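You operate a simulated robot arm through the tools that you are given. There is no shell and no other tool. Be economical: measure what you need, move in short steps, check, and stop when the job is done.

The job below is to be done with a simulated two-armed robot. You get a single attempt, and the scene is never put back.

## Task
Hand the small loaf across to your other hand and put it in the bread bin.
Fine: it lies lengthwise in the bin; the lid ends shut.

Only the result counts: the job must be done as asked and must still hold three seconds after the hand-in. Knocking over, shifting, dropping, spilling or breaking anything else fails it. A push-on lid holds only when it is set on centred and level and pressed home; a screw cap is set on level and turned clockwise until tight.

## Robot
Two 6-joint arms with two-finger parallel grippers on one trunk, on a base that drives. Base frame: it is fixed to the floor where the robot stands at the start and does not move with it; the origin is under the middle of the robot, x ahead of it, y to its left, z up. Units: mm, degrees, N and s.
The left shoulder is at the start at [70, 166, 1430], the right one opposite. With the tool pointing down near the work surface each hand reaches from about 420 to 840 mm from the robot's upright axis, wherever it stands, measured 20 degrees to its own side. Places, roughly: bread bin [900, 100, 900]; bread bin lid [900, 100, 1100]. Payload 3.91 kg a hand.
The TCP of each hand is the grasp point between the finger pads, 30 mm short of the fingertips. In the tool frame z runs along the fingers and y along their closing line. The gripper opens to 110 mm. The fingers are 20 mm wide and 10 mm thick; the gripper's body (48 by 112 mm) begins 55 mm behind the TCP.
Orientation is that of the tool frame in the base frame, as a unit quaternion [x, y, z, w]. With the fingers straight down and closing along the base's y, the tool's x points along the base's -x, its y along +y and its z along -z.

## Interface
- The arms move only by the tool arm_command. It takes "left_rows", "right_rows" or both (then of equal length, played together; a hand with none holds still); each is a list of rows, each a list of 7 numbers: the shift along the base's x, y, z in mm, then the turn, a rotation vector about the base's x, y, z in degrees, then the finger opening in mm, from 0 to 110. In form: [[tx, ty, tz, wx, wy, wz, claw], ...]. A call has 1 to 20 rows; each row shifts and turns the commanded pose from where the row before left it. Rows are played at 5 a second. More than 50 mm and 8.6 degrees between two rows, or a gripper value outside its range, and nothing of the call is played. A pose out of reach is approached as far as the arm can. The call stops where the force on the tool passes 80 N (or 10 N more than at its start, if that is more) or the arm is blocked; 0.2 s more then pass. Each finger travels about 108 mm/s and halts on what it meets, pressing with about 24 N; the grip force reading is that of the motor and also rises with nothing between the fingers. The clock runs only during rows and for 0.2 s after the last one: add rows that do not move to give the fingers time. The reply holds the time, the measured pose of the TCP, the force on the tool along the base axes, the opening and the grip force, in the units named above and with some noise, with the torque about the TCP (base axes, N m) and any sound that the robot's microphone picked up.
- Cameras (640 x 400 px; columns grow to the right, rows downward): "scene" is now at [124.2, 25.1, 1635.5]; the picture's right is [0.32, -0.95, -0.00], its down [-0.73, -0.25, -0.63] and it looks along [0.60, 0.21, -0.77] (base axes); focal length 260 px, centre (320, 200). "left" rides on the left gripper at [77, -7, -114] in its tool frame; the picture's right is [0.09, 1.00, 0.00], its down [-0.80, 0.07, -0.59] and it looks along [-0.59, 0.05, 0.80] (tool axes); focal length 270 px, centre (320, 200). "right" rides on the right gripper at [77, 7, -115] in its tool frame; the picture's right is [-0.09, 1.00, 0.00], its down [-0.80, -0.07, -0.59] and it looks along [-0.59, -0.05, 0.80] (tool axes); focal length 270 px, centre (320, 200). There is no depth. A picture from a camera that has moved, and an enlarged one, comes with that camera's place and axes in the base frame and with its lens.
- snapshot(camera): a new picture of that camera. No time passes.
- move_column(by): slides the trunk up (or, below 0, down) by that many mm; the arms and the scene camera ride with it, the base frame stays. It gives what a move gives, with no picture.
- steer(legs): drives the robot by 1 to 6 legs, each [ahead, left, turn to the left] in mm, mm and degrees, along the robot's own axes; the way and the turn of a leg run together, so that a leg with both is an arc; at most 1500 mm and 180 degrees a leg. The arms and the cameras ride along, it lands a little off, and it stops where it bumps. It gives what a move gives.
- pan_tilt(pan, tilt): turns the head with the scene camera to pan (to the left, within 86 degrees either way) and tilt (down, from -29 to 69), counted from straight ahead of the robot. It gives what a move gives.
- inspect(camera, box): a new picture of the part [left, top, right, bottom] of that camera's present view, enlarged. No time passes.
- close_job(): hands the job in; it is judged then, once.

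Go step by step. Nothing tells you exact positions but the pictures and the camera data: compare them with the known pose of the tool, close in by small moves and look again before you grip or let go. The budget is 120 turns and 100 pictures, counting those below and the enlarged ones. Unless the task says otherwise, let go and move clear before handing in, and close with one line.

The tools are called after "Request:" by a JSON object that holds its "fn" and its "kwargs". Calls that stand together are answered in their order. arm_command: Moves the arms, as the interface text tells. Its arguments: {"type":"object","properties":{"left_rows":{"type":"array"},"right_rows":{"type":"array"}},"required":[]} The other tools are called the same way: move_column (by) slides the trunk up or down; steer (legs) drives the base; pan_tilt (pan, tilt) turns the head that bears the scene camera; snapshot (camera) takes a picture; inspect (camera, box) takes an enlarged picture of a part of a camera's view; close_job () hands the job in.

At the start:

```text
time: 0.0
left_tool_pos: [625.1, 312.0, 998.9]
left_orientation: [0.0, 1.0, 0.0, 0.0]
left_wrist_force: [0.1, 0.0, 0.3]
left_torque: [0.0, 0.01, 0.0]
left_grip_width: 109.8
left_finger_force: 0.0
right_tool_pos: [564.1, -252.9, 998.0]
right_orientation: [0.0, 1.0, 0.0, 0.003]
right_wrist_force: [-0.3, -0.2, -0.2]
right_torque: [-0.02, 0.02, 0.0]
right_grip_width: 109.7
right_finger_force: 0.0
trunk travel left (down, up): [-925.0, 15.0]
robot x, y, heading: [-2.3, -2.0, -0.1]
head pan, tilt: [18.9, 50.6]
```

scene: 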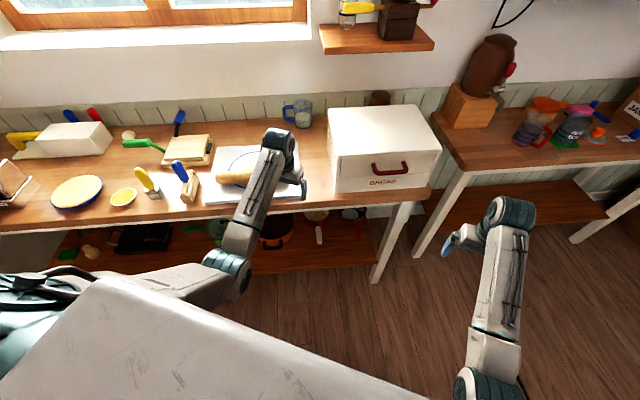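
right: 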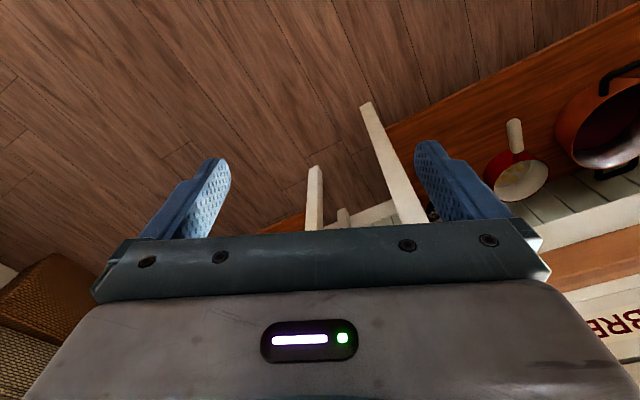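
left: 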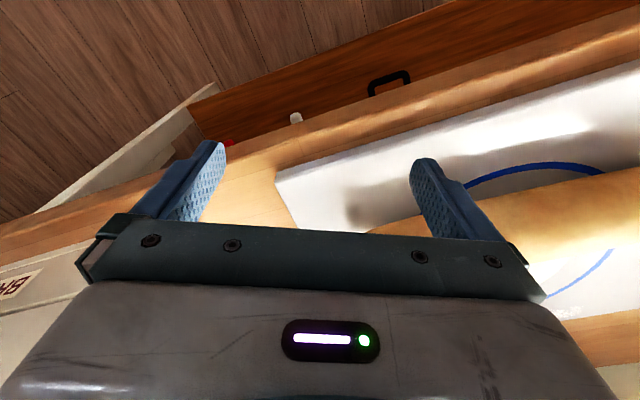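

I see a loaf on a tray or board near the left hand, and the white bread bin ahead at about [900,100] with a red handle. I'll enlarge both to measure them.

Request:
{"fn": "inspect", "kwargs": {"camera": "scene", "box": [310, 80, 460, 210]}}

Request:
{"fn": "inspect", "kwargs": {"camera": "scene", "box": [150, 90, 330, 220]}}

```text
3.08 times, centred on (385, 145) of scene
camera zoom: at [124.2, 25.1, 1635.5], right [0.32, -0.95, 0.0], down [-0.73, -0.25, -0.63], along [0.6, 0.21, -0.77], focal length 800 px, centre (120, 369)
```

zoom: 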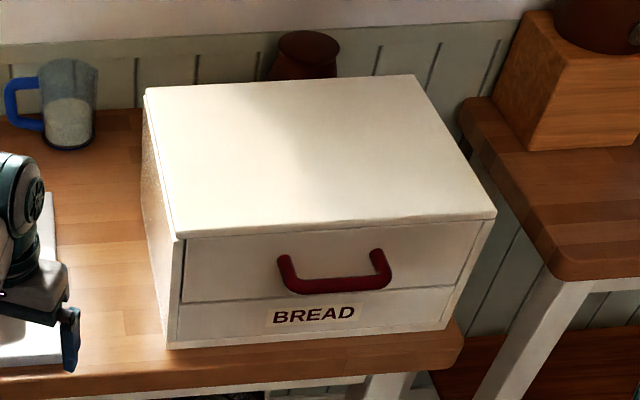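

```text
3.08 times, centred on (240, 155) of scene
camera zoom: at [124.2, 25.1, 1635.5], right [0.32, -0.95, 0.0], down [-0.73, -0.25, -0.63], along [0.6, 0.21, -0.77], focal length 800 px, centre (566, 338)
```

zoom: 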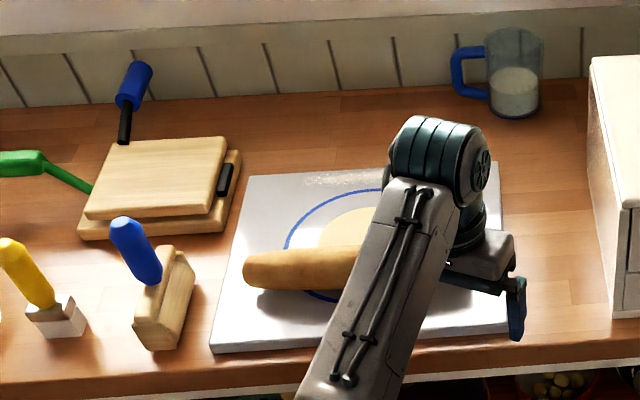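

The bin measures about 332 wide by 270 deep, rotated about 24°. It tops out near z 1104, and a front flap carries the handle. I'll raise the left arm out of the view to see the loaf.

Request:
{"fn": "arm_command", "kwargs": {"left_rows": [[-20, 0, 45, 0, 0, 0, 110], [-30, 0, 40, 0, 0, 0, 110], [-30, 0, 40, 0, 0, 0, 110], [-30, 0, 40, 0, 0, 0, 110], [-30, 0, 40, 0, 0, 0, 110], [0, 0, 0, 0, 0, 0, 110]]}}

Request:
{"fn": "snapshot", "kwargs": {"camera": "left"}}

Request:
{"fn": "inspect", "kwargs": {"camera": "scene", "box": [190, 80, 460, 250]}}

Request:
{"fn": "snapshot", "kwargs": {"camera": "scene"}}

```text
time: 1.4
left_tool_pos: [589.0, 340.4, 1020.0]
left_orientation: [0.0, 1.0, 0.0, 0.001]
left_wrist_force: [-0.1, -0.3, -0.1]
left_torque: [0.01, 0.0, -0.01]
left_grip_width: 109.9
left_finger_force: 0.1
left hand out of reach, approached as far as the arm can: row 1, 2, 3, 4, 5
right_tool_pos: [564.8, -252.8, 998.8]
right_orientation: [-0.001, 1.0, -0.001, 0.002]
right_wrist_force: [-0.1, 0.3, -0.4]
right_torque: [0.0, 0.05, 0.02]
right_grip_width: 109.9
right_finger_force: 0.1
trunk travel left (down, up): [-925.0, 15.0]
robot x, y, heading: [-1.9, 5.4, -0.1]
head pan, tilt: [18.9, 50.6]
```

```text
94 pictures are left
camera left: at [510.7, 333.5, 1136.4], right [-0.09, 1.0, 0.0], down [0.8, 0.07, 0.6], along [0.59, 0.05, -0.8], focal length 270 px, centre (320, 200)
```

left: 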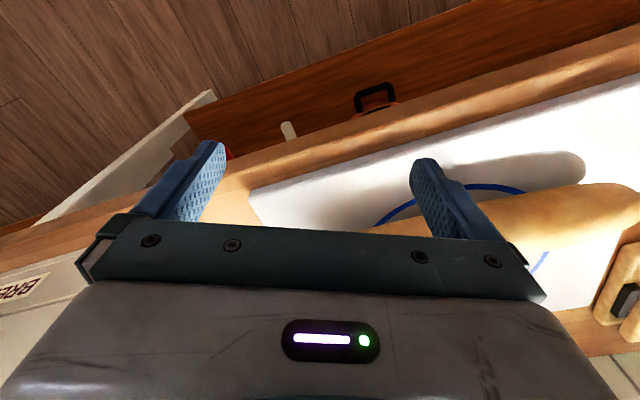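

```text
2.35 times, centred on (325, 165) of scene
camera zoom: at [124.4, 25.0, 1635.5], right [0.32, -0.95, 0.0], down [-0.73, -0.25, -0.63], along [0.6, 0.21, -0.77], focal length 612 px, centre (308, 282)
```

zoom: 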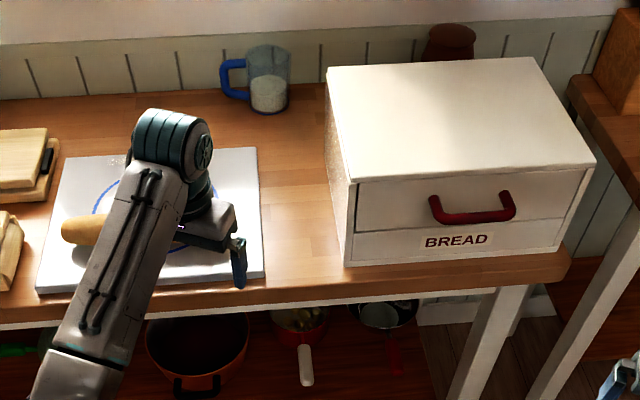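

```text
92 pictures are left
camera scene: at [124.4, 25.0, 1635.5], right [0.32, -0.95, 0.0], down [-0.73, -0.25, -0.63], along [0.6, 0.21, -0.77], focal length 260 px, centre (320, 200)
```

scene: 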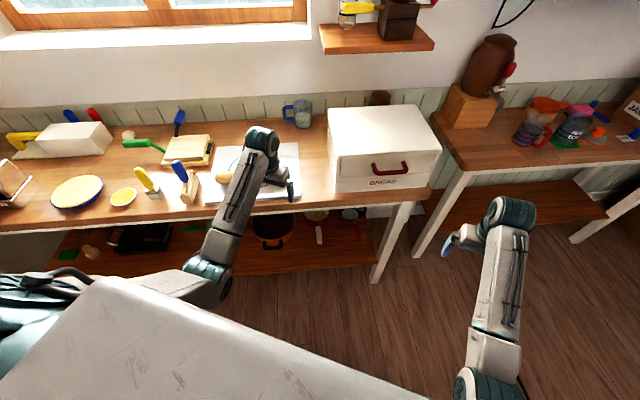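

The left arm still blocks the loaf. I'll swing it to the right, in front of the table, and look again.

Request:
{"fn": "arm_command", "kwargs": {"left_rows": [[0, -45, 10, 0, 0, 0, 110], [0, -45, 10, 0, 0, 0, 110], [0, -45, 0, 0, 0, 0, 110], [0, -45, 0, 0, 0, 0, 110], [0, -45, 0, 0, 0, 0, 110], [0, 0, 0, 0, 0, 0, 110]]}}

Request:
{"fn": "inspect", "kwargs": {"camera": "scene", "box": [190, 120, 320, 220]}}

Request:
{"fn": "snapshot", "kwargs": {"camera": "scene"}}

```text
time: 2.8
left_tool_pos: [601.4, 125.2, 1016.8]
left_orientation: [-0.002, 1.0, 0.004, 0.001]
left_wrist_force: [0.4, -0.9, 0.0]
left_torque: [0.01, -0.03, 0.02]
left_grip_width: 110.1
left_finger_force: 0.2
left hand out of reach, approached as far as the arm can: row 1, 2
right_tool_pos: [565.6, -251.8, 998.9]
right_orientation: [0.0, 1.0, 0.0, 0.003]
right_wrist_force: [0.0, 0.2, -0.2]
right_torque: [-0.02, -0.02, -0.02]
right_grip_width: 110.1
right_finger_force: 0.1
trunk travel left (down, up): [-925.0, 15.0]
robot x, y, heading: [0.8, -2.3, -0.0]
head pan, tilt: [18.9, 50.6]
```

```text
4.00 times, centred on (255, 170) of scene
camera zoom: at [124.2, 27.1, 1635.5], right [0.32, -0.95, 0.0], down [-0.73, -0.25, -0.63], along [0.6, 0.2, -0.77], focal length 1040 px, centre (580, 320)
```

zoom: 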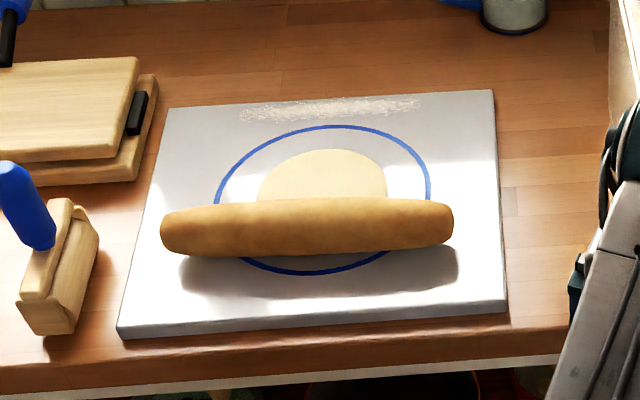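

```text
90 pictures are left
camera scene: at [124.2, 27.1, 1635.5], right [0.32, -0.95, 0.0], down [-0.73, -0.25, -0.63], along [0.6, 0.2, -0.77], focal length 260 px, centre (320, 200)
```

scene: 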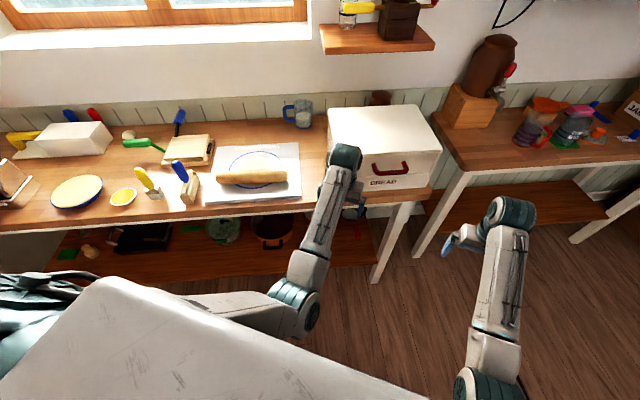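

The loaf is about 258 mm long, centred near [661, 467] and parallel to the bin's long side. I'll line the robot up with the table (24.3° left) and shift it so the loaf is on the left side and the bin on the right.

Request:
{"fn": "steer", "kwargs": {"legs": [[53, -118, 0], [0, 0, 24.3]]}}

Request:
{"fn": "pan_tilt", "kwargs": {"pan": 0, "tilt": 45}}

Request:
{"fn": "snapshot", "kwargs": {"camera": "scene"}}

```text
time: 5.3
left_tool_pos: [550.5, 241.1, 1016.5]
left_orientation: [-0.211, 0.977, 0.004, 0.001]
left_wrist_force: [0.3, 0.3, -0.1]
left_torque: [-0.01, -0.02, 0.01]
left_grip_width: 109.9
left_finger_force: 0.0
right_tool_pos: [671.6, -117.7, 996.9]
right_orientation: [-0.21, 0.978, 0.001, 0.003]
right_wrist_force: [0.2, 0.3, -0.2]
right_torque: [0.0, 0.01, 0.02]
right_grip_width: 109.9
right_finger_force: 0.0
trunk travel left (down, up): [-925.0, 15.0]
robot x, y, heading: [54.2, -118.9, 24.5]
head pan, tilt: [18.9, 50.6]
```

```text
time: 6.2
left_tool_pos: [550.8, 241.9, 1015.7]
left_orientation: [-0.212, 0.977, 0.005, 0.0]
left_wrist_force: [-0.6, 0.3, 0.9]
left_torque: [0.0, 0.01, -0.02]
left_grip_width: 110.1
left_finger_force: 0.0
right_tool_pos: [670.2, -116.7, 999.1]
right_orientation: [-0.21, 0.978, 0.0, 0.002]
right_wrist_force: [-0.1, -0.4, 0.5]
right_torque: [0.01, -0.01, 0.0]
right_grip_width: 109.9
right_finger_force: 0.1
trunk travel left (down, up): [-925.0, 15.0]
robot x, y, heading: [52.7, -118.7, 24.2]
head pan, tilt: [0.0, 45.0]
```

```text
89 pictures are left
camera scene: at [174.3, -64.4, 1643.2], right [0.41, -0.91, 0.0], down [-0.64, -0.29, -0.71], along [0.64, 0.29, -0.71], focal length 260 px, centre (320, 200)
```

scene: 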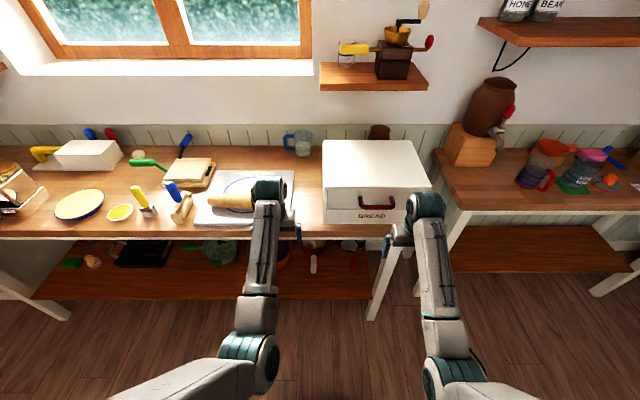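

The robot now faces the table squarely. I'll enlarge the bin area to refine the handle and lid.

Request:
{"fn": "inspect", "kwargs": {"camera": "scene", "box": [310, 120, 450, 240]}}

Request:
{"fn": "snapshot", "kwargs": {"camera": "right"}}

Request:
{"fn": "inspect", "kwargs": {"camera": "scene", "box": [310, 0, 450, 140]}}

```text
3.33 times, centred on (380, 180) of scene
camera zoom: at [174.3, -64.4, 1643.2], right [0.41, -0.91, 0.0], down [-0.64, -0.29, -0.71], along [0.64, 0.29, -0.71], focal length 867 px, centre (120, 267)
```

zoom: 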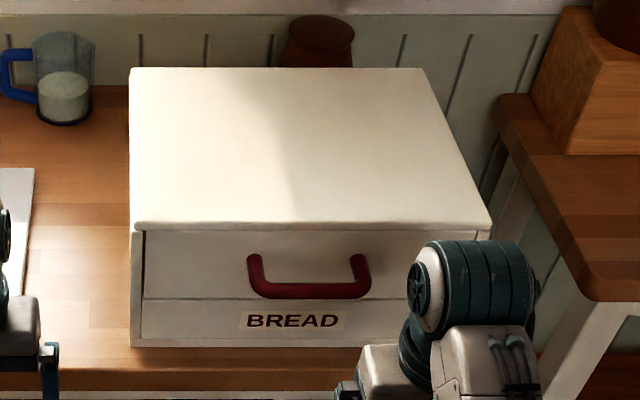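

```text
87 pictures are left
camera right: at [598.3, -142.8, 1112.4], right [-0.33, 0.94, 0.0], down [0.76, 0.26, 0.6], along [0.56, 0.2, -0.8], focal length 270 px, centre (320, 200)
```

right: 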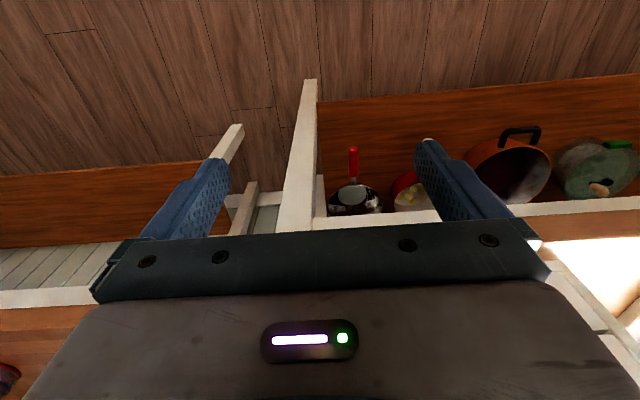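

```text
2.86 times, centred on (380, 70) of scene
camera zoom: at [174.3, -64.4, 1643.2], right [0.41, -0.91, 0.0], down [-0.64, -0.29, -0.71], along [0.64, 0.29, -0.71], focal length 743 px, centre (149, 571)
```

zoom: 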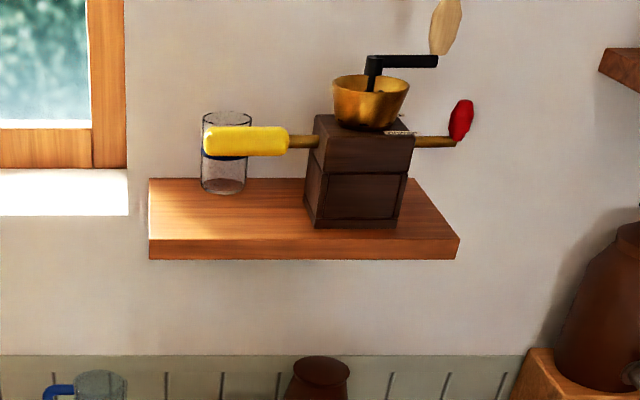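

Bin lid: E 142–475, N 723–992, z 1104. The handle bar is at N≈682, E≈305, z≈1063. I'll pitch the right hand horizontal with closed fingers and set it in front of and just below the bar, to use as a hook.

Request:
{"fn": "arm_command", "kwargs": {"right_rows": [[0.4, 7.9, 3.8, 3.366, -7.456, 0, 0], [0.4, 7.9, 3.8, 3.366, -7.456, 0, 0], [0.4, 7.9, 3.8, 3.366, -7.456, 0, 0], [0.4, 7.9, 3.8, 3.366, -7.456, 0, 0], [0.4, 7.9, 3.8, 3.366, -7.456, 0, 0], [0.4, 7.9, 3.8, 3.366, -7.456, 0, 0], [0.4, 7.9, 3.8, 3.366, -7.456, 0, 0], [0.4, 7.9, 3.8, 3.366, -7.456, 0, 0], [0.4, 7.9, 3.8, 3.366, -7.456, 0, 0], [0.4, 7.9, 3.8, 3.366, -7.456, 0, 0], [0.4, 7.9, 3.8, 3.366, -7.456, 0, 0], [0, 0, 0, 0, 0, 0, 0]]}}

Request:
{"fn": "inspect", "kwargs": {"camera": "scene", "box": [310, 120, 450, 280]}}

Request:
{"fn": "snapshot", "kwargs": {"camera": "right"}}

```text
time: 8.8
left_tool_pos: [550.1, 241.9, 1016.5]
left_orientation: [-0.212, 0.977, 0.003, 0.0]
left_wrist_force: [0.0, -0.4, -0.9]
left_torque: [-0.01, 0.0, 0.01]
left_grip_width: 110.2
left_finger_force: 0.1
right_tool_pos: [675.0, -31.1, 1041.7]
right_orientation: [-0.148, 0.689, 0.149, 0.694]
right_wrist_force: [-0.1, -0.4, 0.3]
right_torque: [0.02, 0.02, 0.01]
right_grip_width: 0.1
right_finger_force: 23.5
trunk travel left (down, up): [-925.0, 15.0]
robot x, y, heading: [51.1, -118.2, 24.5]
head pan, tilt: [0.0, 45.0]
```

```text
2.50 times, centred on (380, 200) of scene
camera zoom: at [174.4, -64.9, 1643.2], right [0.41, -0.91, 0.0], down [-0.64, -0.29, -0.71], along [0.64, 0.29, -0.71], focal length 650 px, centre (170, 200)
```

zoom: 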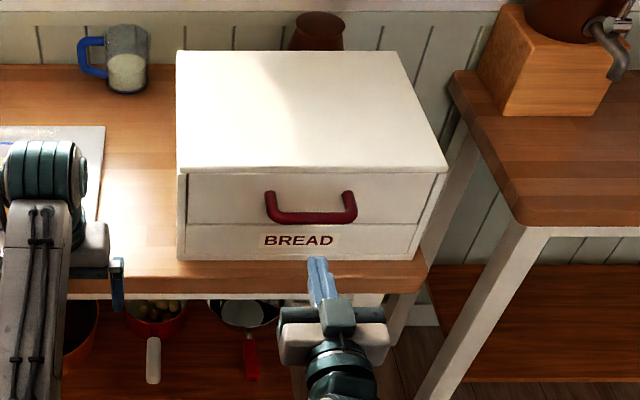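

```text
84 pictures are left
camera right: at [569.3, -71.3, 962.3], right [-0.41, 0.91, 0.09], down [-0.52, -0.31, 0.8], along [0.75, 0.28, 0.6], focal length 270 px, centre (320, 200)
```

right: 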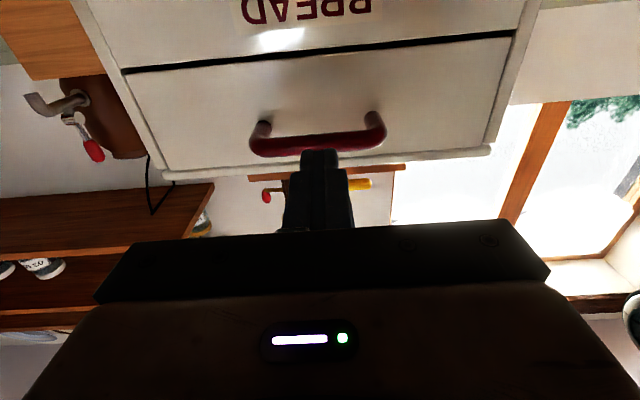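

The bar triangulates to N≈689, z≈1057. I'll lower the hook to z 1029 and slide it beneath the bar, then check.

Request:
{"fn": "arm_command", "kwargs": {"right_rows": [[0, 0, -12, 0, 0, 0, 0], [18.2, 8.2, 0, 0, 0, 0, 0], [18.2, 8.2, 0, 0, 0, 0, 0], [18.2, 8.2, 0, 0, 0, 0, 0], [18.2, 8.2, 0, 0, 0, 0, 0], [0, 0, 0, 0, 0, 0, 0]]}}

Request:
{"fn": "inspect", "kwargs": {"camera": "scene", "box": [310, 120, 450, 280]}}

Request:
{"fn": "snapshot", "kwargs": {"camera": "right"}}

```text
time: 10.2
left_tool_pos: [551.4, 242.6, 1015.3]
left_orientation: [-0.212, 0.977, 0.004, 0.0]
left_wrist_force: [0.0, -0.2, 0.1]
left_torque: [-0.01, 0.04, -0.02]
left_grip_width: 110.2
left_finger_force: 0.0
right_tool_pos: [747.7, 2.3, 1028.4]
right_orientation: [-0.148, 0.69, 0.149, 0.693]
right_wrist_force: [1.0, -0.3, 0.7]
right_torque: [0.0, -0.02, 0.03]
right_grip_width: 0.0
right_finger_force: 24.0
trunk travel left (down, up): [-925.0, 15.0]
robot x, y, heading: [53.8, -117.5, 24.3]
head pan, tilt: [0.0, 45.0]
```

```text
2.50 times, centred on (380, 200) of scene
camera zoom: at [174.0, -64.9, 1643.3], right [0.41, -0.91, 0.0], down [-0.64, -0.29, -0.71], along [0.64, 0.29, -0.71], focal length 650 px, centre (170, 200)
```

zoom: 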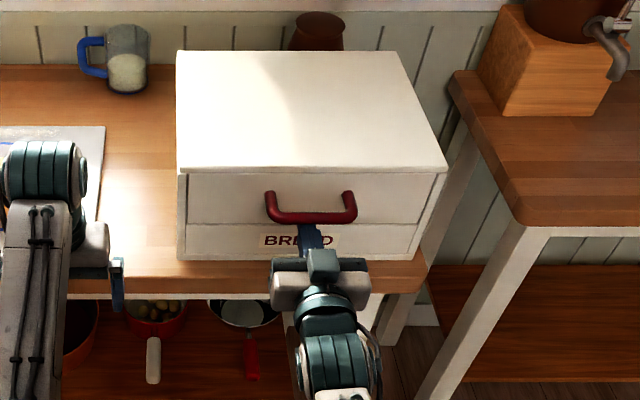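

```text
82 pictures are left
camera right: at [641.9, -38.7, 950.5], right [-0.41, 0.91, 0.09], down [-0.52, -0.31, 0.8], along [0.75, 0.28, 0.6], focal length 270 px, centre (320, 200)
```

right: 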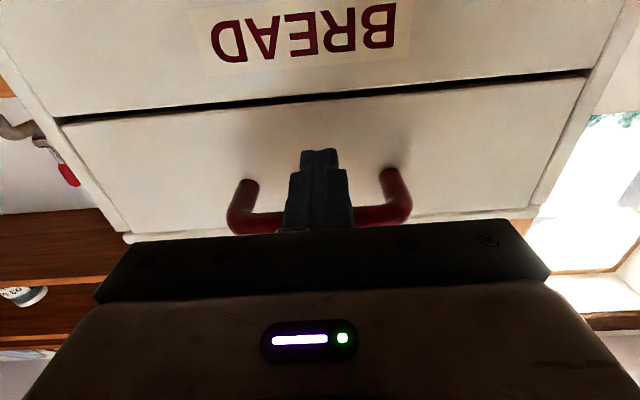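

The fingers are under the bar. I'll lift 35 mm to test whether the lid hinges up.

Request:
{"fn": "arm_command", "kwargs": {"right_rows": [[0, 0, 10, 0, 0, 0, 0], [0, 0, 8, 0, 0, 0, 0], [0, 0, 8, 0, 0, 0, 0], [0, 0, 9, 0, 0, 0, 0], [0, 0, 0, 0, 0, 0, 0]]}}

Request:
{"fn": "inspect", "kwargs": {"camera": "scene", "box": [310, 120, 450, 280]}}

```text
time: 11.3
left_tool_pos: [551.3, 242.4, 1015.8]
left_orientation: [-0.211, 0.977, 0.004, -0.001]
left_wrist_force: [-0.8, 0.4, 0.0]
left_torque: [-0.02, 0.0, 0.02]
left_grip_width: 110.0
left_finger_force: 0.0
right_tool_pos: [749.2, 2.0, 1063.5]
right_orientation: [-0.148, 0.69, 0.149, 0.693]
right_wrist_force: [1.5, 0.0, -3.7]
right_torque: [-0.03, 0.01, 0.0]
right_grip_width: 0.0
right_finger_force: 24.4
trunk travel left (down, up): [-925.0, 15.0]
robot x, y, heading: [53.6, -119.1, 24.4]
head pan, tilt: [0.0, 45.0]
```

```text
2.50 times, centred on (380, 200) of scene
camera zoom: at [175.5, -64.6, 1643.2], right [0.41, -0.91, 0.0], down [-0.64, -0.29, -0.71], along [0.64, 0.29, -0.71], focal length 650 px, centre (170, 200)
```

zoom: 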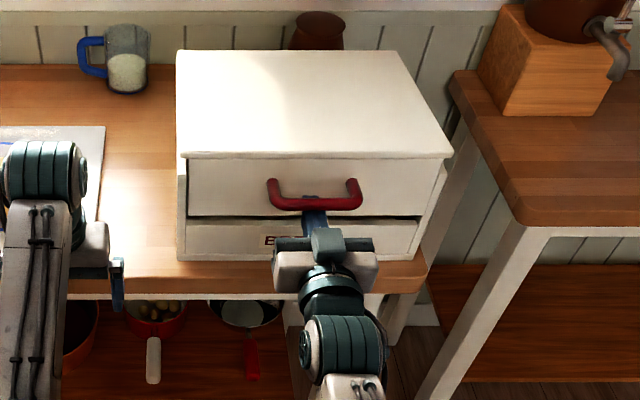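

The lid hinges at the rear and lifts with about 4 N. I'll follow the arc to about 40° and check.

Request:
{"fn": "arm_command", "kwargs": {"right_rows": [[1, 0.4, 20, 0, 0, 0, 0], [1, 0.4, 20, 0, 0, 0, 0], [2, 1, 21, 0, 0, 0, 0], [3, 1, 21, 0, 0, 0, 0], [6, 3, 26, 0, 0, 0, 0], [8, 3.7, 25, 0, 0, 0, 0], [10, 4.5, 25, 0, 0, 0, 0], [12, 5.3, 23.5, 0, 0, 0, 0], [0, 0, 0, 0, 0, 0, 0]]}}

Request:
{"fn": "snapshot", "kwargs": {"camera": "scene"}}

Request:
{"fn": "snapshot", "kwargs": {"camera": "right"}}

```text
time: 13.3
left_tool_pos: [551.1, 241.7, 1016.2]
left_orientation: [-0.213, 0.977, 0.003, 0.0]
left_wrist_force: [0.1, 0.3, -0.5]
left_torque: [-0.01, 0.02, 0.0]
left_grip_width: 109.9
left_finger_force: 0.1
right_tool_pos: [792.1, 21.9, 1244.2]
right_orientation: [-0.149, 0.689, 0.15, 0.693]
right_wrist_force: [0.5, 0.5, -1.5]
right_torque: [-0.03, 0.0, 0.01]
right_grip_width: 0.2
right_finger_force: 23.8
trunk travel left (down, up): [-925.0, 15.0]
robot x, y, heading: [54.0, -120.6, 24.2]
head pan, tilt: [0.0, 45.0]
```

```text
80 pictures are left
camera scene: at [175.1, -64.6, 1643.2], right [0.41, -0.91, 0.0], down [-0.64, -0.29, -0.71], along [0.64, 0.29, -0.71], focal length 260 px, centre (320, 200)
```

scene: 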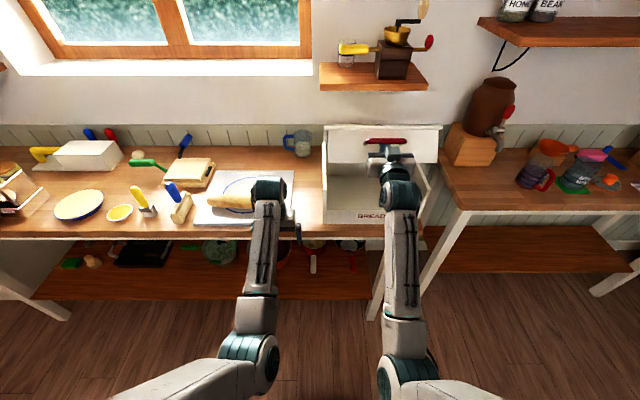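

```text
79 pictures are left
camera right: at [686.0, -19.2, 1167.1], right [-0.41, 0.91, 0.09], down [-0.52, -0.31, 0.8], along [0.75, 0.28, 0.6], focal length 270 px, centre (320, 200)
```

right: 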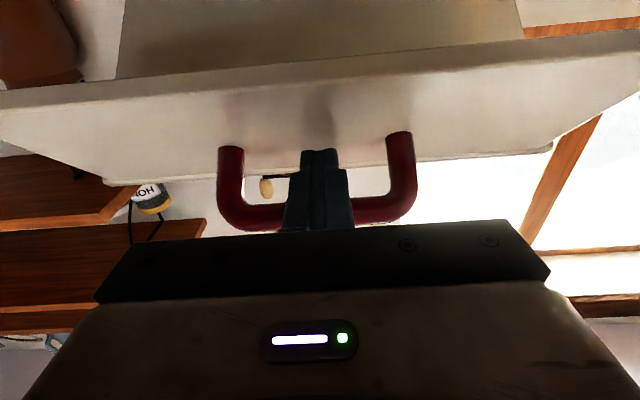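

Going smoothly. I'll continue to about 76°.

Request:
{"fn": "arm_command", "kwargs": {"right_rows": [[13.7, 6.2, 21.5, 0, 0, 0, 0], [13.7, 6.2, 21, 0, 0, 0, 0], [16, 7.2, 19, 0, 0, 0, 0], [17.5, 7.9, 18, 0, 0, 0, 0], [20, 9, 15.5, 0, 0, 0, 0], [20.5, 9.2, 13.5, 0, 0, 0, 0], [13, 6, 7, 0, 0, 0, 0], [13, 6, 6, 0, 0, 0, 0], [0, 0, 0, 0, 0, 0, 0]]}}

Request:
{"fn": "snapshot", "kwargs": {"camera": "scene"}}

Request:
{"fn": "snapshot", "kwargs": {"camera": "right"}}

```text
time: 15.3
left_tool_pos: [551.7, 241.3, 1015.4]
left_orientation: [-0.213, 0.977, 0.004, -0.002]
left_wrist_force: [-0.2, 1.1, -0.6]
left_torque: [-0.01, 0.01, 0.0]
left_grip_width: 109.8
left_finger_force: 0.0
right_tool_pos: [920.9, 79.9, 1365.4]
right_orientation: [-0.148, 0.689, 0.149, 0.693]
right_wrist_force: [1.6, 0.3, -3.6]
right_torque: [0.01, 0.06, 0.0]
right_grip_width: 0.0
right_finger_force: 24.3
trunk travel left (down, up): [-925.0, 15.0]
robot x, y, heading: [53.0, -116.4, 24.5]
head pan, tilt: [0.0, 45.0]
```

```text
78 pictures are left
camera scene: at [176.0, -64.6, 1643.1], right [0.41, -0.91, 0.0], down [-0.65, -0.29, -0.71], along [0.64, 0.29, -0.71], focal length 260 px, centre (320, 200)
```

scene: 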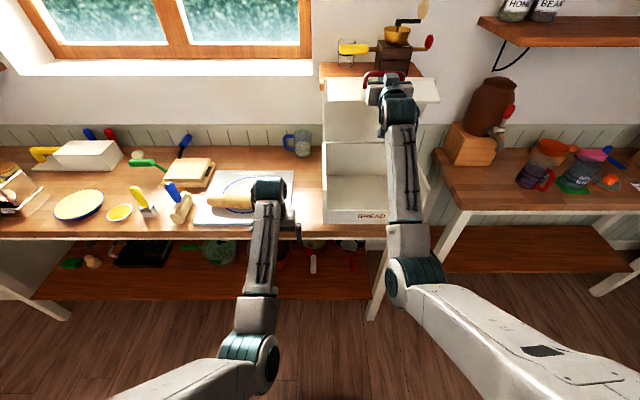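

```text
77 pictures are left
camera right: at [814.2, 39.0, 1287.8], right [-0.41, 0.91, 0.09], down [-0.52, -0.31, 0.8], along [0.75, 0.28, 0.6], focal length 270 px, centre (320, 200)
```

right: 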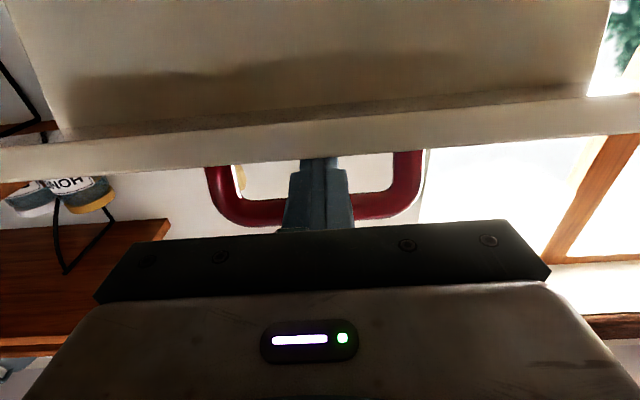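

The lid is at about 76°. I'll lower the hook slightly to test whether the lid stays up by itself.

Request:
{"fn": "arm_command", "kwargs": {"right_rows": [[0, 0, -4, 0, 0, 0, 0], [0, 0, -4, 0, 0, 0, 0], [0, 0, 0, 0, 0, 0, 0], [0, 0, 0, 0, 0, 0, 0]]}}

Request:
{"fn": "snapshot", "kwargs": {"camera": "right"}}

Request:
{"fn": "inspect", "kwargs": {"camera": "scene", "box": [310, 50, 450, 130]}}

```text
time: 16.4
left_tool_pos: [550.0, 241.4, 1015.7]
left_orientation: [-0.211, 0.977, 0.003, 0.0]
left_wrist_force: [-0.2, 0.4, -0.6]
left_torque: [-0.01, -0.03, 0.03]
left_grip_width: 109.9
left_finger_force: 0.0
right_tool_pos: [918.8, 81.5, 1357.2]
right_orientation: [-0.149, 0.689, 0.15, 0.693]
right_wrist_force: [-0.7, -0.3, 0.1]
right_torque: [-0.01, -0.01, -0.03]
right_grip_width: 0.3
right_finger_force: 24.2
trunk travel left (down, up): [-925.0, 15.0]
robot x, y, heading: [52.1, -121.9, 24.2]
head pan, tilt: [0.0, 45.0]
```

```text
76 pictures are left
camera right: at [812.0, 38.8, 1280.4], right [-0.41, 0.91, 0.09], down [-0.52, -0.31, 0.8], along [0.75, 0.28, 0.6], focal length 270 px, centre (320, 200)
```

right: 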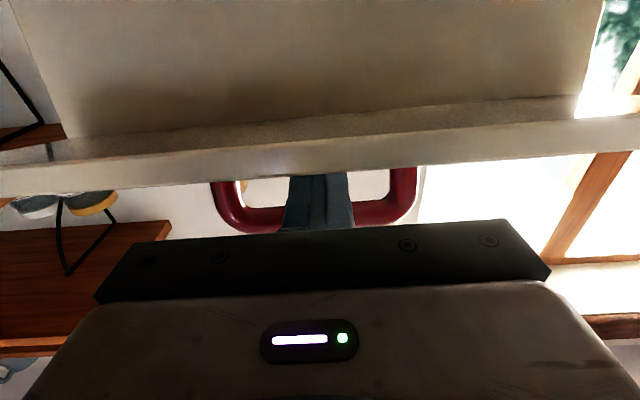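

```text
4.57 times, centred on (380, 90) of scene
camera zoom: at [174.1, -64.7, 1643.3], right [0.41, -0.91, 0.0], down [-0.64, -0.29, -0.71], along [0.64, 0.29, -0.71], focal length 1189 px, centre (46, 703)
```

zoom: 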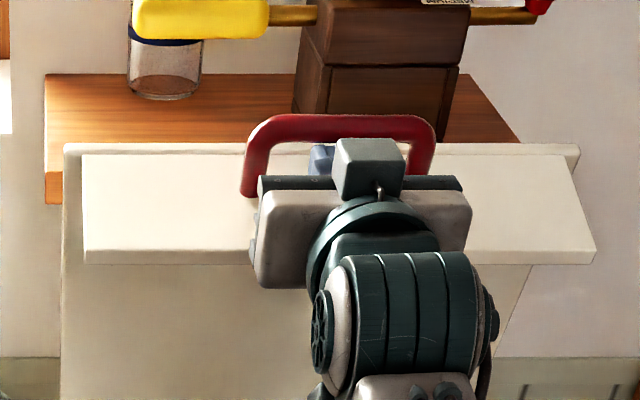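

The lid stays put on its own. I'll open it further, to about 88°, for clearance.

Request:
{"fn": "arm_command", "kwargs": {"right_rows": [[0, 0, 8, 0, 0, 0, 0], [11, 5, 7, 0, 0, 0, 0], [11, 5, 5, 0, 0, 0, 0], [11, 5, 4, 0, 0, 0, 0], [11, 5, 3, 0, 0, 0, 0], [0, 0, 0, 0, 0, 0, 0]]}}

Request:
{"fn": "snapshot", "kwargs": {"camera": "right"}}

Request:
{"fn": "inspect", "kwargs": {"camera": "scene", "box": [310, 50, 450, 230]}}

```text
time: 17.8
left_tool_pos: [552.8, 242.1, 1015.0]
left_orientation: [-0.212, 0.977, 0.004, -0.002]
left_wrist_force: [0.2, 0.5, 0.5]
left_torque: [-0.04, 0.01, 0.0]
left_grip_width: 110.3
left_finger_force: 0.1
right_tool_pos: [967.0, 101.2, 1382.3]
right_orientation: [-0.149, 0.691, 0.149, 0.692]
right_wrist_force: [1.9, 2.1, -12.5]
right_torque: [-0.02, 0.08, 0.17]
right_grip_width: 0.1
right_finger_force: 24.0
trunk travel left (down, up): [-925.0, 15.0]
robot x, y, heading: [51.4, -123.2, 24.2]
head pan, tilt: [0.0, 45.0]
```

```text
74 pictures are left
camera right: at [859.6, 60.2, 1304.4], right [-0.41, 0.91, 0.09], down [-0.51, -0.31, 0.8], along [0.75, 0.28, 0.59], focal length 270 px, centre (320, 200)
```

right: 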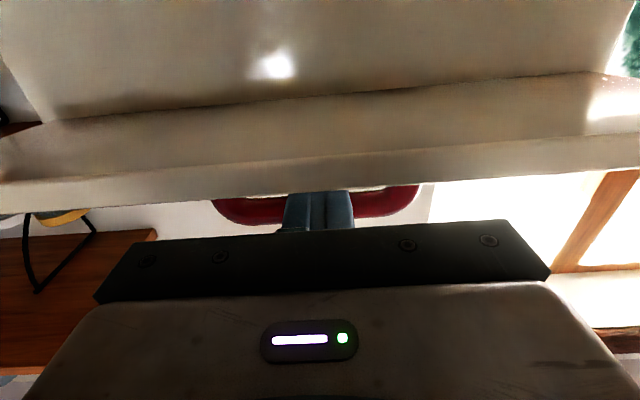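

```text
2.22 times, centred on (380, 140) of scene
camera zoom: at [178.2, -63.3, 1642.8], right [0.41, -0.91, 0.0], down [-0.65, -0.29, -0.71], along [0.64, 0.29, -0.71], focal length 578 px, centre (187, 333)
```

zoom: 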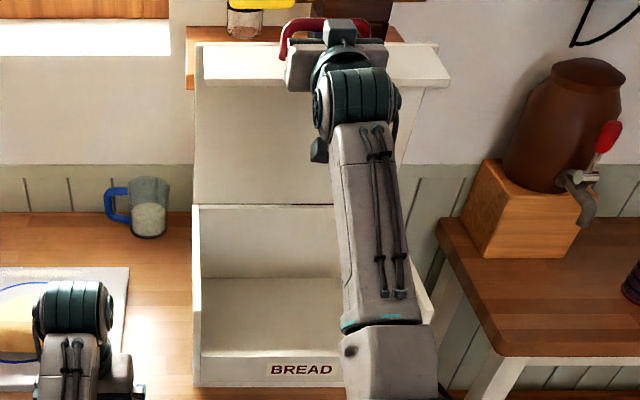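

Force is rising, so about 87° is enough. I'll lower slightly and withdraw the hook straight back.

Request:
{"fn": "arm_command", "kwargs": {"right_rows": [[0, 0, -5, 0, 0, 0, 0], [-4, -2, -3, 0, 0, 0, 0], [-18, -8, 0, 0, 0, 0, 0], [-27, -12, 0, 0, 0, 0, 0], [-36, -16, 0, 0, 0, 0, 0], [-36, -16, 0, 0, 0, 0, 0], [-36, -16, 0, 0, 0, 0, 0], [-36, -16, 0, 0, 0, 0, 0], [0, 0, 0, 0, 0, 0, 0]]}}

Request:
{"fn": "snapshot", "kwargs": {"camera": "right"}}

Request:
{"fn": "snapshot", "kwargs": {"camera": "scene"}}

```text
time: 19.8
left_tool_pos: [552.1, 242.1, 1015.8]
left_orientation: [-0.212, 0.977, 0.003, -0.001]
left_wrist_force: [0.6, 0.1, 0.5]
left_torque: [0.01, 0.03, -0.01]
left_grip_width: 109.9
left_finger_force: 0.0
right_tool_pos: [771.1, 13.6, 1376.4]
right_orientation: [-0.149, 0.69, 0.15, 0.692]
right_wrist_force: [0.2, 1.2, 0.7]
right_torque: [0.04, -0.01, 0.03]
right_grip_width: 0.0
right_finger_force: 24.1
trunk travel left (down, up): [-925.0, 15.0]
robot x, y, heading: [51.9, -118.2, 24.0]
head pan, tilt: [0.0, 45.0]
```

```text
72 pictures are left
camera right: at [664.6, -27.3, 1299.1], right [-0.41, 0.91, 0.09], down [-0.52, -0.31, 0.8], along [0.75, 0.28, 0.6], focal length 270 px, centre (320, 200)
```

right: 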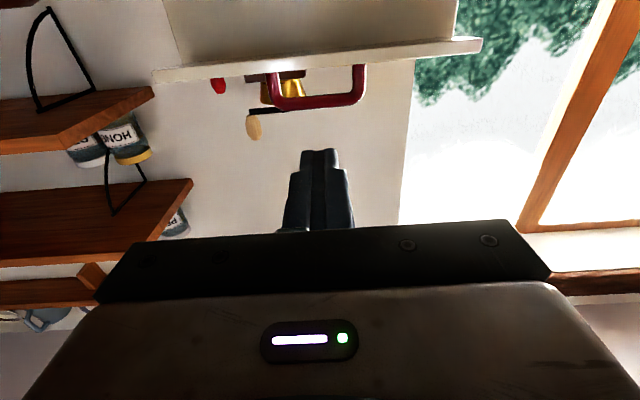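

```text
71 pictures are left
camera scene: at [175.2, -64.4, 1643.2], right [0.41, -0.91, 0.0], down [-0.64, -0.29, -0.71], along [0.64, 0.29, -0.71], focal length 260 px, centre (320, 200)
```

scene: 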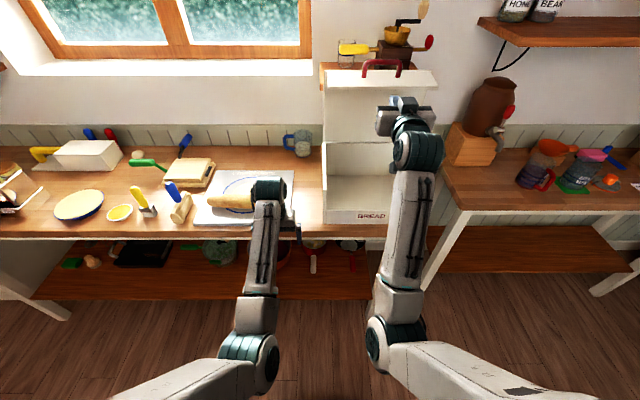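

The lid stands open on its own. Now I'll bring the right hand back to pointing down, and turn the left hand so its fingers close across the loaf.

Request:
{"fn": "arm_command", "kwargs": {"right_rows": [[-8, -11.1, -27.3, -3.366, 7.456, 0, 0], [-8, -11.1, -27.3, -3.366, 7.456, 0, 0], [-8, -11.1, -27.3, -3.366, 7.456, 0, 0], [-8, -11.1, -27.3, -3.366, 7.456, 0, 0], [-8, -11.1, -27.3, -3.366, 7.456, 0, 0], [-8, -11.1, -27.3, -3.366, 7.456, 0, 0], [-8, -11.1, -27.3, -3.366, 7.456, 0, 0], [-8, -11.1, -27.3, -3.366, 7.456, 0, 0], [-8, -11.1, -27.3, -3.366, 7.456, 0, 0], [-8, -11.1, -27.3, -3.366, 7.456, 0, 0], [-8, -11.1, -27.3, -3.366, 7.456, 0, 0], [0, 0, 0, 0, 0, 0, 0]], "left_rows": [[-5.6, 12.4, 0, 0, 0, -8.18, 110], [-5.6, 12.4, 0, 0, 0, -8.18, 110], [-5.6, 12.4, 0, 0, 0, -8.18, 110], [-5.6, 12.4, 0, 0, 0, -8.18, 110], [-5.6, 12.4, 0, 0, 0, -8.18, 110], [-5.6, 12.4, 0, 0, 0, -8.18, 110], [-5.6, 12.4, 0, 0, 0, -8.18, 110], [-5.6, 12.4, 0, 0, 0, -8.18, 110], [-5.6, 12.4, 0, 0, 0, -8.18, 110], [-5.6, 12.4, 0, 0, 0, -8.18, 110], [-5.6, 12.4, 0, 0, 0, -8.18, 110], [0, 0, 0, 0, 0, 0, 110]]}}

Request:
{"fn": "snapshot", "kwargs": {"camera": "scene"}}

Request:
{"fn": "snapshot", "kwargs": {"camera": "left"}}

```text
time: 22.4
left_tool_pos: [488.8, 377.3, 1016.6]
left_orientation: [0.541, 0.841, 0.002, 0.002]
left_wrist_force: [0.2, 0.0, -0.4]
left_torque: [-0.03, -0.03, -0.02]
left_grip_width: 109.9
left_finger_force: 0.0
right_tool_pos: [710.1, -96.6, 1021.8]
right_orientation: [-0.211, 0.977, 0.0, 0.004]
right_wrist_force: [0.4, -0.2, 0.3]
right_torque: [0.02, 0.0, 0.01]
right_grip_width: 0.0
right_finger_force: 24.3
right hand out of reach, approached as far as the arm can: row 9, 10, 11
trunk travel left (down, up): [-925.0, 15.0]
robot x, y, heading: [48.7, -121.4, 24.5]
head pan, tilt: [0.0, 45.0]
```

```text
70 pictures are left
camera scene: at [173.9, -65.0, 1643.3], right [0.41, -0.91, 0.0], down [-0.64, -0.29, -0.71], along [0.64, 0.29, -0.71], focal length 260 px, centre (320, 200)
```

scene: 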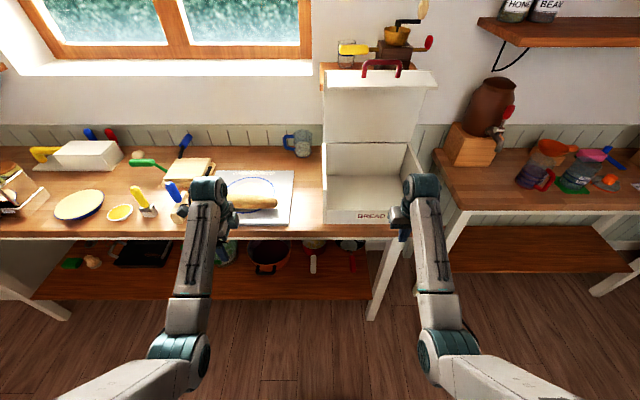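

```text
69 pictures are left
camera left: at [449.4, 444.6, 1130.6], right [0.87, 0.49, 0.01], down [0.39, -0.7, 0.6], along [0.3, -0.52, -0.8], focal length 270 px, centre (320, 200)
```

left: 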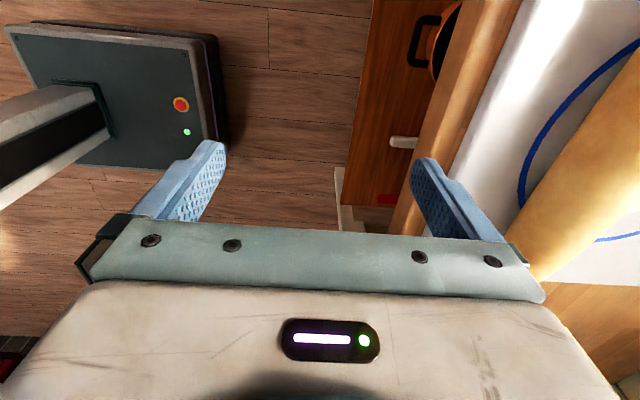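

Next I'll turn the right hand 90° with its camera on the outside, open it and pull it back. After that I can drive forward about 110 mm.

Request:
{"fn": "arm_command", "kwargs": {"right_rows": [[-5.5, -2.5, -2.9, 0, 0, 8.18, 0], [-5.5, -2.5, -2.9, 0, 0, 8.18, 0], [-5.5, -2.5, -2.9, 0, 0, 8.18, 0], [-5.5, -2.5, -2.9, 0, 0, 8.18, 0], [-5.5, -2.5, -2.9, 0, 0, 8.18, 0], [-5.5, -2.5, -2.9, 0, 0, 8.18, 0], [-5.5, -2.5, -2.9, 0, 0, 8.18, 60], [-5.5, -2.5, -2.9, 0, 0, 8.18, 110], [-5.5, -2.5, -2.9, 0, 0, 8.18, 110], [-5.5, -2.5, -2.9, 0, 0, 8.18, 110], [-5.5, -2.5, -2.9, 0, 0, 8.18, 110], [0, 0, 0, 0, 0, 0, 110]]}}

Request:
{"fn": "inspect", "kwargs": {"camera": "scene", "box": [190, 150, 310, 240]}}

```text
time: 24.9
left_tool_pos: [489.0, 378.7, 1016.3]
left_orientation: [0.541, 0.841, 0.002, 0.002]
left_wrist_force: [-0.3, 0.1, 0.3]
left_torque: [0.02, -0.01, 0.01]
left_grip_width: 109.9
left_finger_force: 0.0
right_tool_pos: [650.7, -123.6, 988.4]
right_orientation: [0.841, -0.541, -0.003, -0.003]
right_wrist_force: [0.5, -0.2, -0.3]
right_torque: [-0.03, 0.01, 0.02]
right_grip_width: 109.9
right_finger_force: 0.0
trunk travel left (down, up): [-925.0, 15.0]
robot x, y, heading: [55.0, -115.3, 24.2]
head pan, tilt: [0.0, 45.0]
```

```text
4.44 times, centred on (250, 195) of scene
camera zoom: at [174.5, -64.6, 1643.2], right [0.41, -0.91, 0.0], down [-0.64, -0.29, -0.71], along [0.64, 0.29, -0.71], focal length 1156 px, centre (631, 222)
```

zoom: 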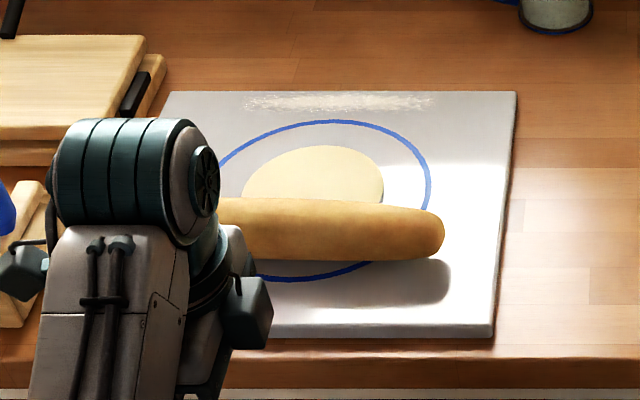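

The loaf is slightly skewed, with its right end nearer the robot by about 3°. I'll drive forward 110 mm and look down with the left wrist camera.

Request:
{"fn": "steer", "kwargs": {"legs": [[110, 0, 0]]}}

Request:
{"fn": "snapshot", "kwargs": {"camera": "scene"}}

Request:
{"fn": "snapshot", "kwargs": {"camera": "left"}}

```text
time: 26.1
left_tool_pos: [585.1, 423.1, 1016.8]
left_orientation: [0.541, 0.841, 0.003, 0.004]
left_wrist_force: [0.3, -0.3, 0.4]
left_torque: [-0.04, -0.01, 0.01]
left_grip_width: 110.1
left_finger_force: 0.0
right_tool_pos: [746.1, -79.7, 990.0]
right_orientation: [0.84, -0.542, -0.001, -0.004]
right_wrist_force: [0.0, 0.3, 0.3]
right_torque: [-0.01, 0.01, 0.03]
right_grip_width: 110.0
right_finger_force: 0.0
trunk travel left (down, up): [-925.0, 15.0]
robot x, y, heading: [151.4, -74.0, 24.1]
head pan, tilt: [0.0, 45.0]
```

```text
67 pictures are left
camera scene: at [270.4, -21.3, 1643.6], right [0.41, -0.91, 0.0], down [-0.64, -0.29, -0.71], along [0.65, 0.29, -0.71], focal length 260 px, centre (320, 200)
```

scene: 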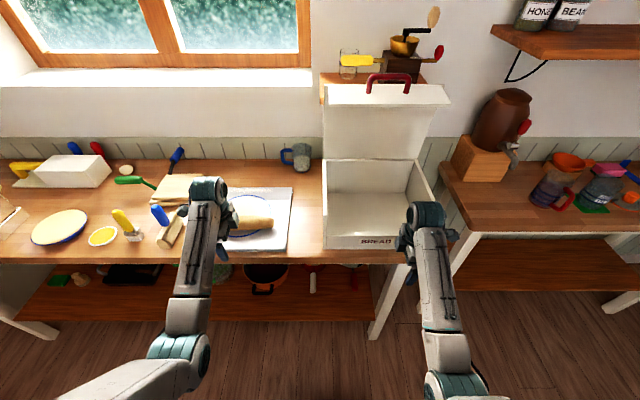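

```text
66 pictures are left
camera left: at [546.5, 488.4, 1131.6], right [0.87, 0.49, 0.01], down [0.39, -0.7, 0.6], along [0.3, -0.52, -0.8], focal length 270 px, centre (320, 200)
```

left: 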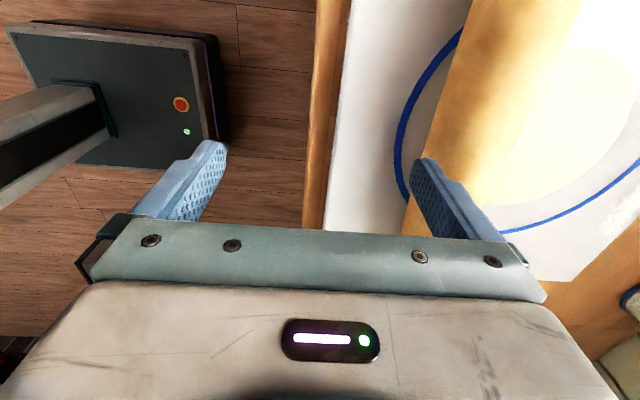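

The loaf is centred near N 791, about 50 mm wide. Before passing over it I need more height, so I'll test how high the left hand can rise with the fingers straight down.

Request:
{"fn": "arm_command", "kwargs": {"left_rows": [[0, 0, 20, 0, 0, 0, 110], [0, 0, 20, 0, 0, 0, 110], [0, 0, 20, 0, 0, 0, 110], [0, 0, 0, 0, 0, 0, 110]]}}

```text
time: 27.1
left_tool_pos: [607.9, 437.1, 1034.5]
left_orientation: [0.54, 0.841, 0.003, 0.003]
left_wrist_force: [-0.3, -0.3, -0.4]
left_torque: [-0.02, 0.0, -0.02]
left_grip_width: 110.2
left_finger_force: 0.0
left hand out of reach, approached as far as the arm can: row 1, 2, 3
right_tool_pos: [749.3, -80.1, 987.6]
right_orientation: [0.84, -0.543, -0.002, -0.002]
right_wrist_force: [0.1, -0.4, -0.3]
right_torque: [-0.02, -0.02, -0.01]
right_grip_width: 109.8
right_finger_force: 0.0
trunk travel left (down, up): [-925.0, 15.0]
robot x, y, heading: [150.6, -74.3, 24.2]
head pan, tilt: [0.0, 45.0]
```

The height limit rises with radius. I'll move outward over the loaf while climbing.

Request:
{"fn": "arm_command", "kwargs": {"left_rows": [[-5.5, 12.2, 5, 0, 0, 0, 110], [-5.5, 12.2, 5, 0, 0, 0, 110], [-5.5, 12.2, 5, 0, 0, 0, 110], [-5.5, 12.2, 5, 0, 0, 0, 110], [-5.5, 12.2, 5, 0, 0, 0, 110], [17.3, 7.8, 4, 0, 0, 0, 110], [17.3, 7.8, 4, 0, 0, 0, 110], [17.3, 7.8, 4, 0, 0, 0, 110], [0, 0, 0, 0, 0, 0, 110]]}}

Request:
{"fn": "snapshot", "kwargs": {"camera": "left"}}

Request:
{"fn": "inspect", "kwargs": {"camera": "scene", "box": [150, 150, 330, 280]}}

```text
time: 29.1
left_tool_pos: [636.9, 525.1, 1061.9]
left_orientation: [0.541, 0.841, 0.002, 0.001]
left_wrist_force: [1.2, -0.2, 0.5]
left_torque: [0.01, 0.01, 0.01]
left_grip_width: 110.2
left_finger_force: 0.1
left hand out of reach, approached as far as the arm can: row 1, 3, 5
right_tool_pos: [748.9, -79.2, 989.3]
right_orientation: [0.84, -0.543, -0.002, -0.002]
right_wrist_force: [0.6, 0.5, 0.3]
right_torque: [-0.01, -0.01, -0.01]
right_grip_width: 110.1
right_finger_force: 0.1
trunk travel left (down, up): [-925.0, 15.0]
robot x, y, heading: [151.6, -72.9, 24.2]
head pan, tilt: [0.0, 45.0]
```

```text
65 pictures are left
camera left: at [598.5, 591.0, 1176.6], right [0.87, 0.49, 0.01], down [0.39, -0.7, 0.6], along [0.3, -0.52, -0.8], focal length 270 px, centre (320, 200)
```

left: 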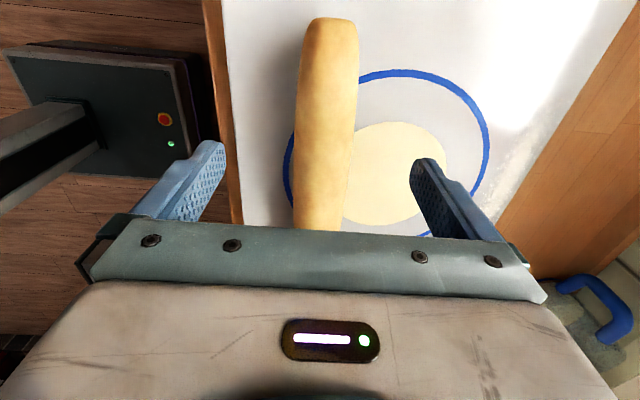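

```text
3.08 times, centred on (240, 215) of scene
camera zoom: at [273.1, -20.2, 1643.3], right [0.41, -0.91, 0.0], down [-0.64, -0.29, -0.71], along [0.64, 0.29, -0.71], focal length 800 px, centre (566, 154)
```

zoom: 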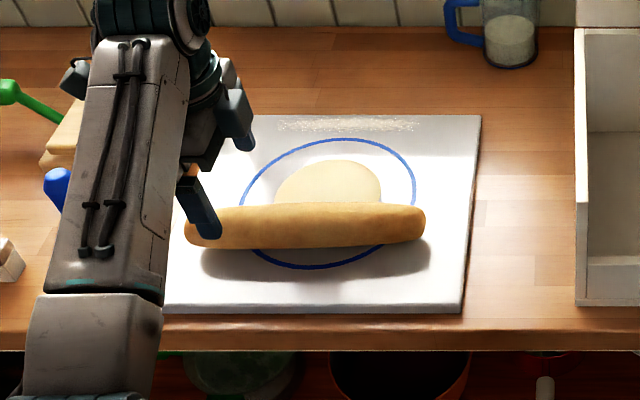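

The left hand is over the loaf at 66 mm left of its centre, aligned in N. I'll descend to just above the board.

Request:
{"fn": "arm_command", "kwargs": {"left_rows": [[1, 0.5, -20, 0, 0, 0, 110], [1, 0.5, -20, 0, 0, 0, 110], [0, 0, -15, 0, 0, 0, 110], [0, 0, -10, 0, 0, 0, 110], [0, 0, -8, 0, 0, 0, 110], [0, 0, 0, 0, 0, 0, 110]]}}

Request:
{"fn": "snapshot", "kwargs": {"camera": "left"}}

Request:
{"fn": "inspect", "kwargs": {"camera": "scene", "box": [150, 150, 330, 280]}}

```text
time: 30.5
left_tool_pos: [639.1, 525.7, 988.6]
left_orientation: [0.541, 0.841, 0.002, 0.004]
left_wrist_force: [0.4, -0.1, -0.7]
left_torque: [0.0, 0.02, 0.01]
left_grip_width: 110.4
left_finger_force: 0.0
right_tool_pos: [748.6, -78.9, 988.4]
right_orientation: [0.84, -0.542, -0.002, -0.001]
right_wrist_force: [0.3, 0.9, 0.6]
right_torque: [-0.02, -0.01, 0.0]
right_grip_width: 110.0
right_finger_force: 0.1
trunk travel left (down, up): [-925.0, 15.0]
robot x, y, heading: [152.1, -74.5, 24.2]
head pan, tilt: [0.0, 45.0]
```

```text
63 pictures are left
camera left: at [600.5, 591.9, 1103.5], right [0.87, 0.49, 0.01], down [0.39, -0.7, 0.6], along [0.3, -0.52, -0.8], focal length 270 px, centre (320, 200)
```

left: 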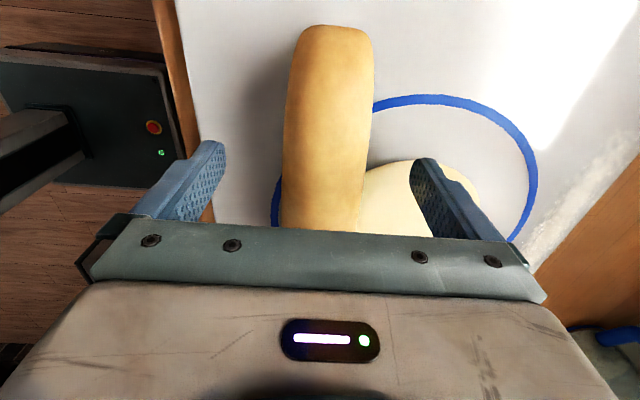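

```text
3.08 times, centred on (240, 215) of scene
camera zoom: at [273.4, -20.1, 1643.2], right [0.41, -0.91, 0.0], down [-0.64, -0.29, -0.71], along [0.64, 0.29, -0.71], focal length 800 px, centre (566, 154)
```

zoom: 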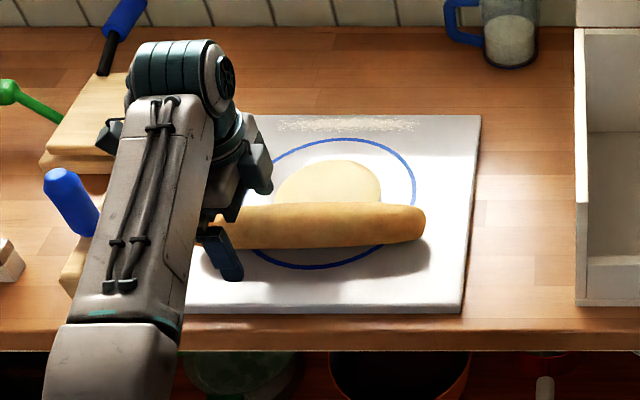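

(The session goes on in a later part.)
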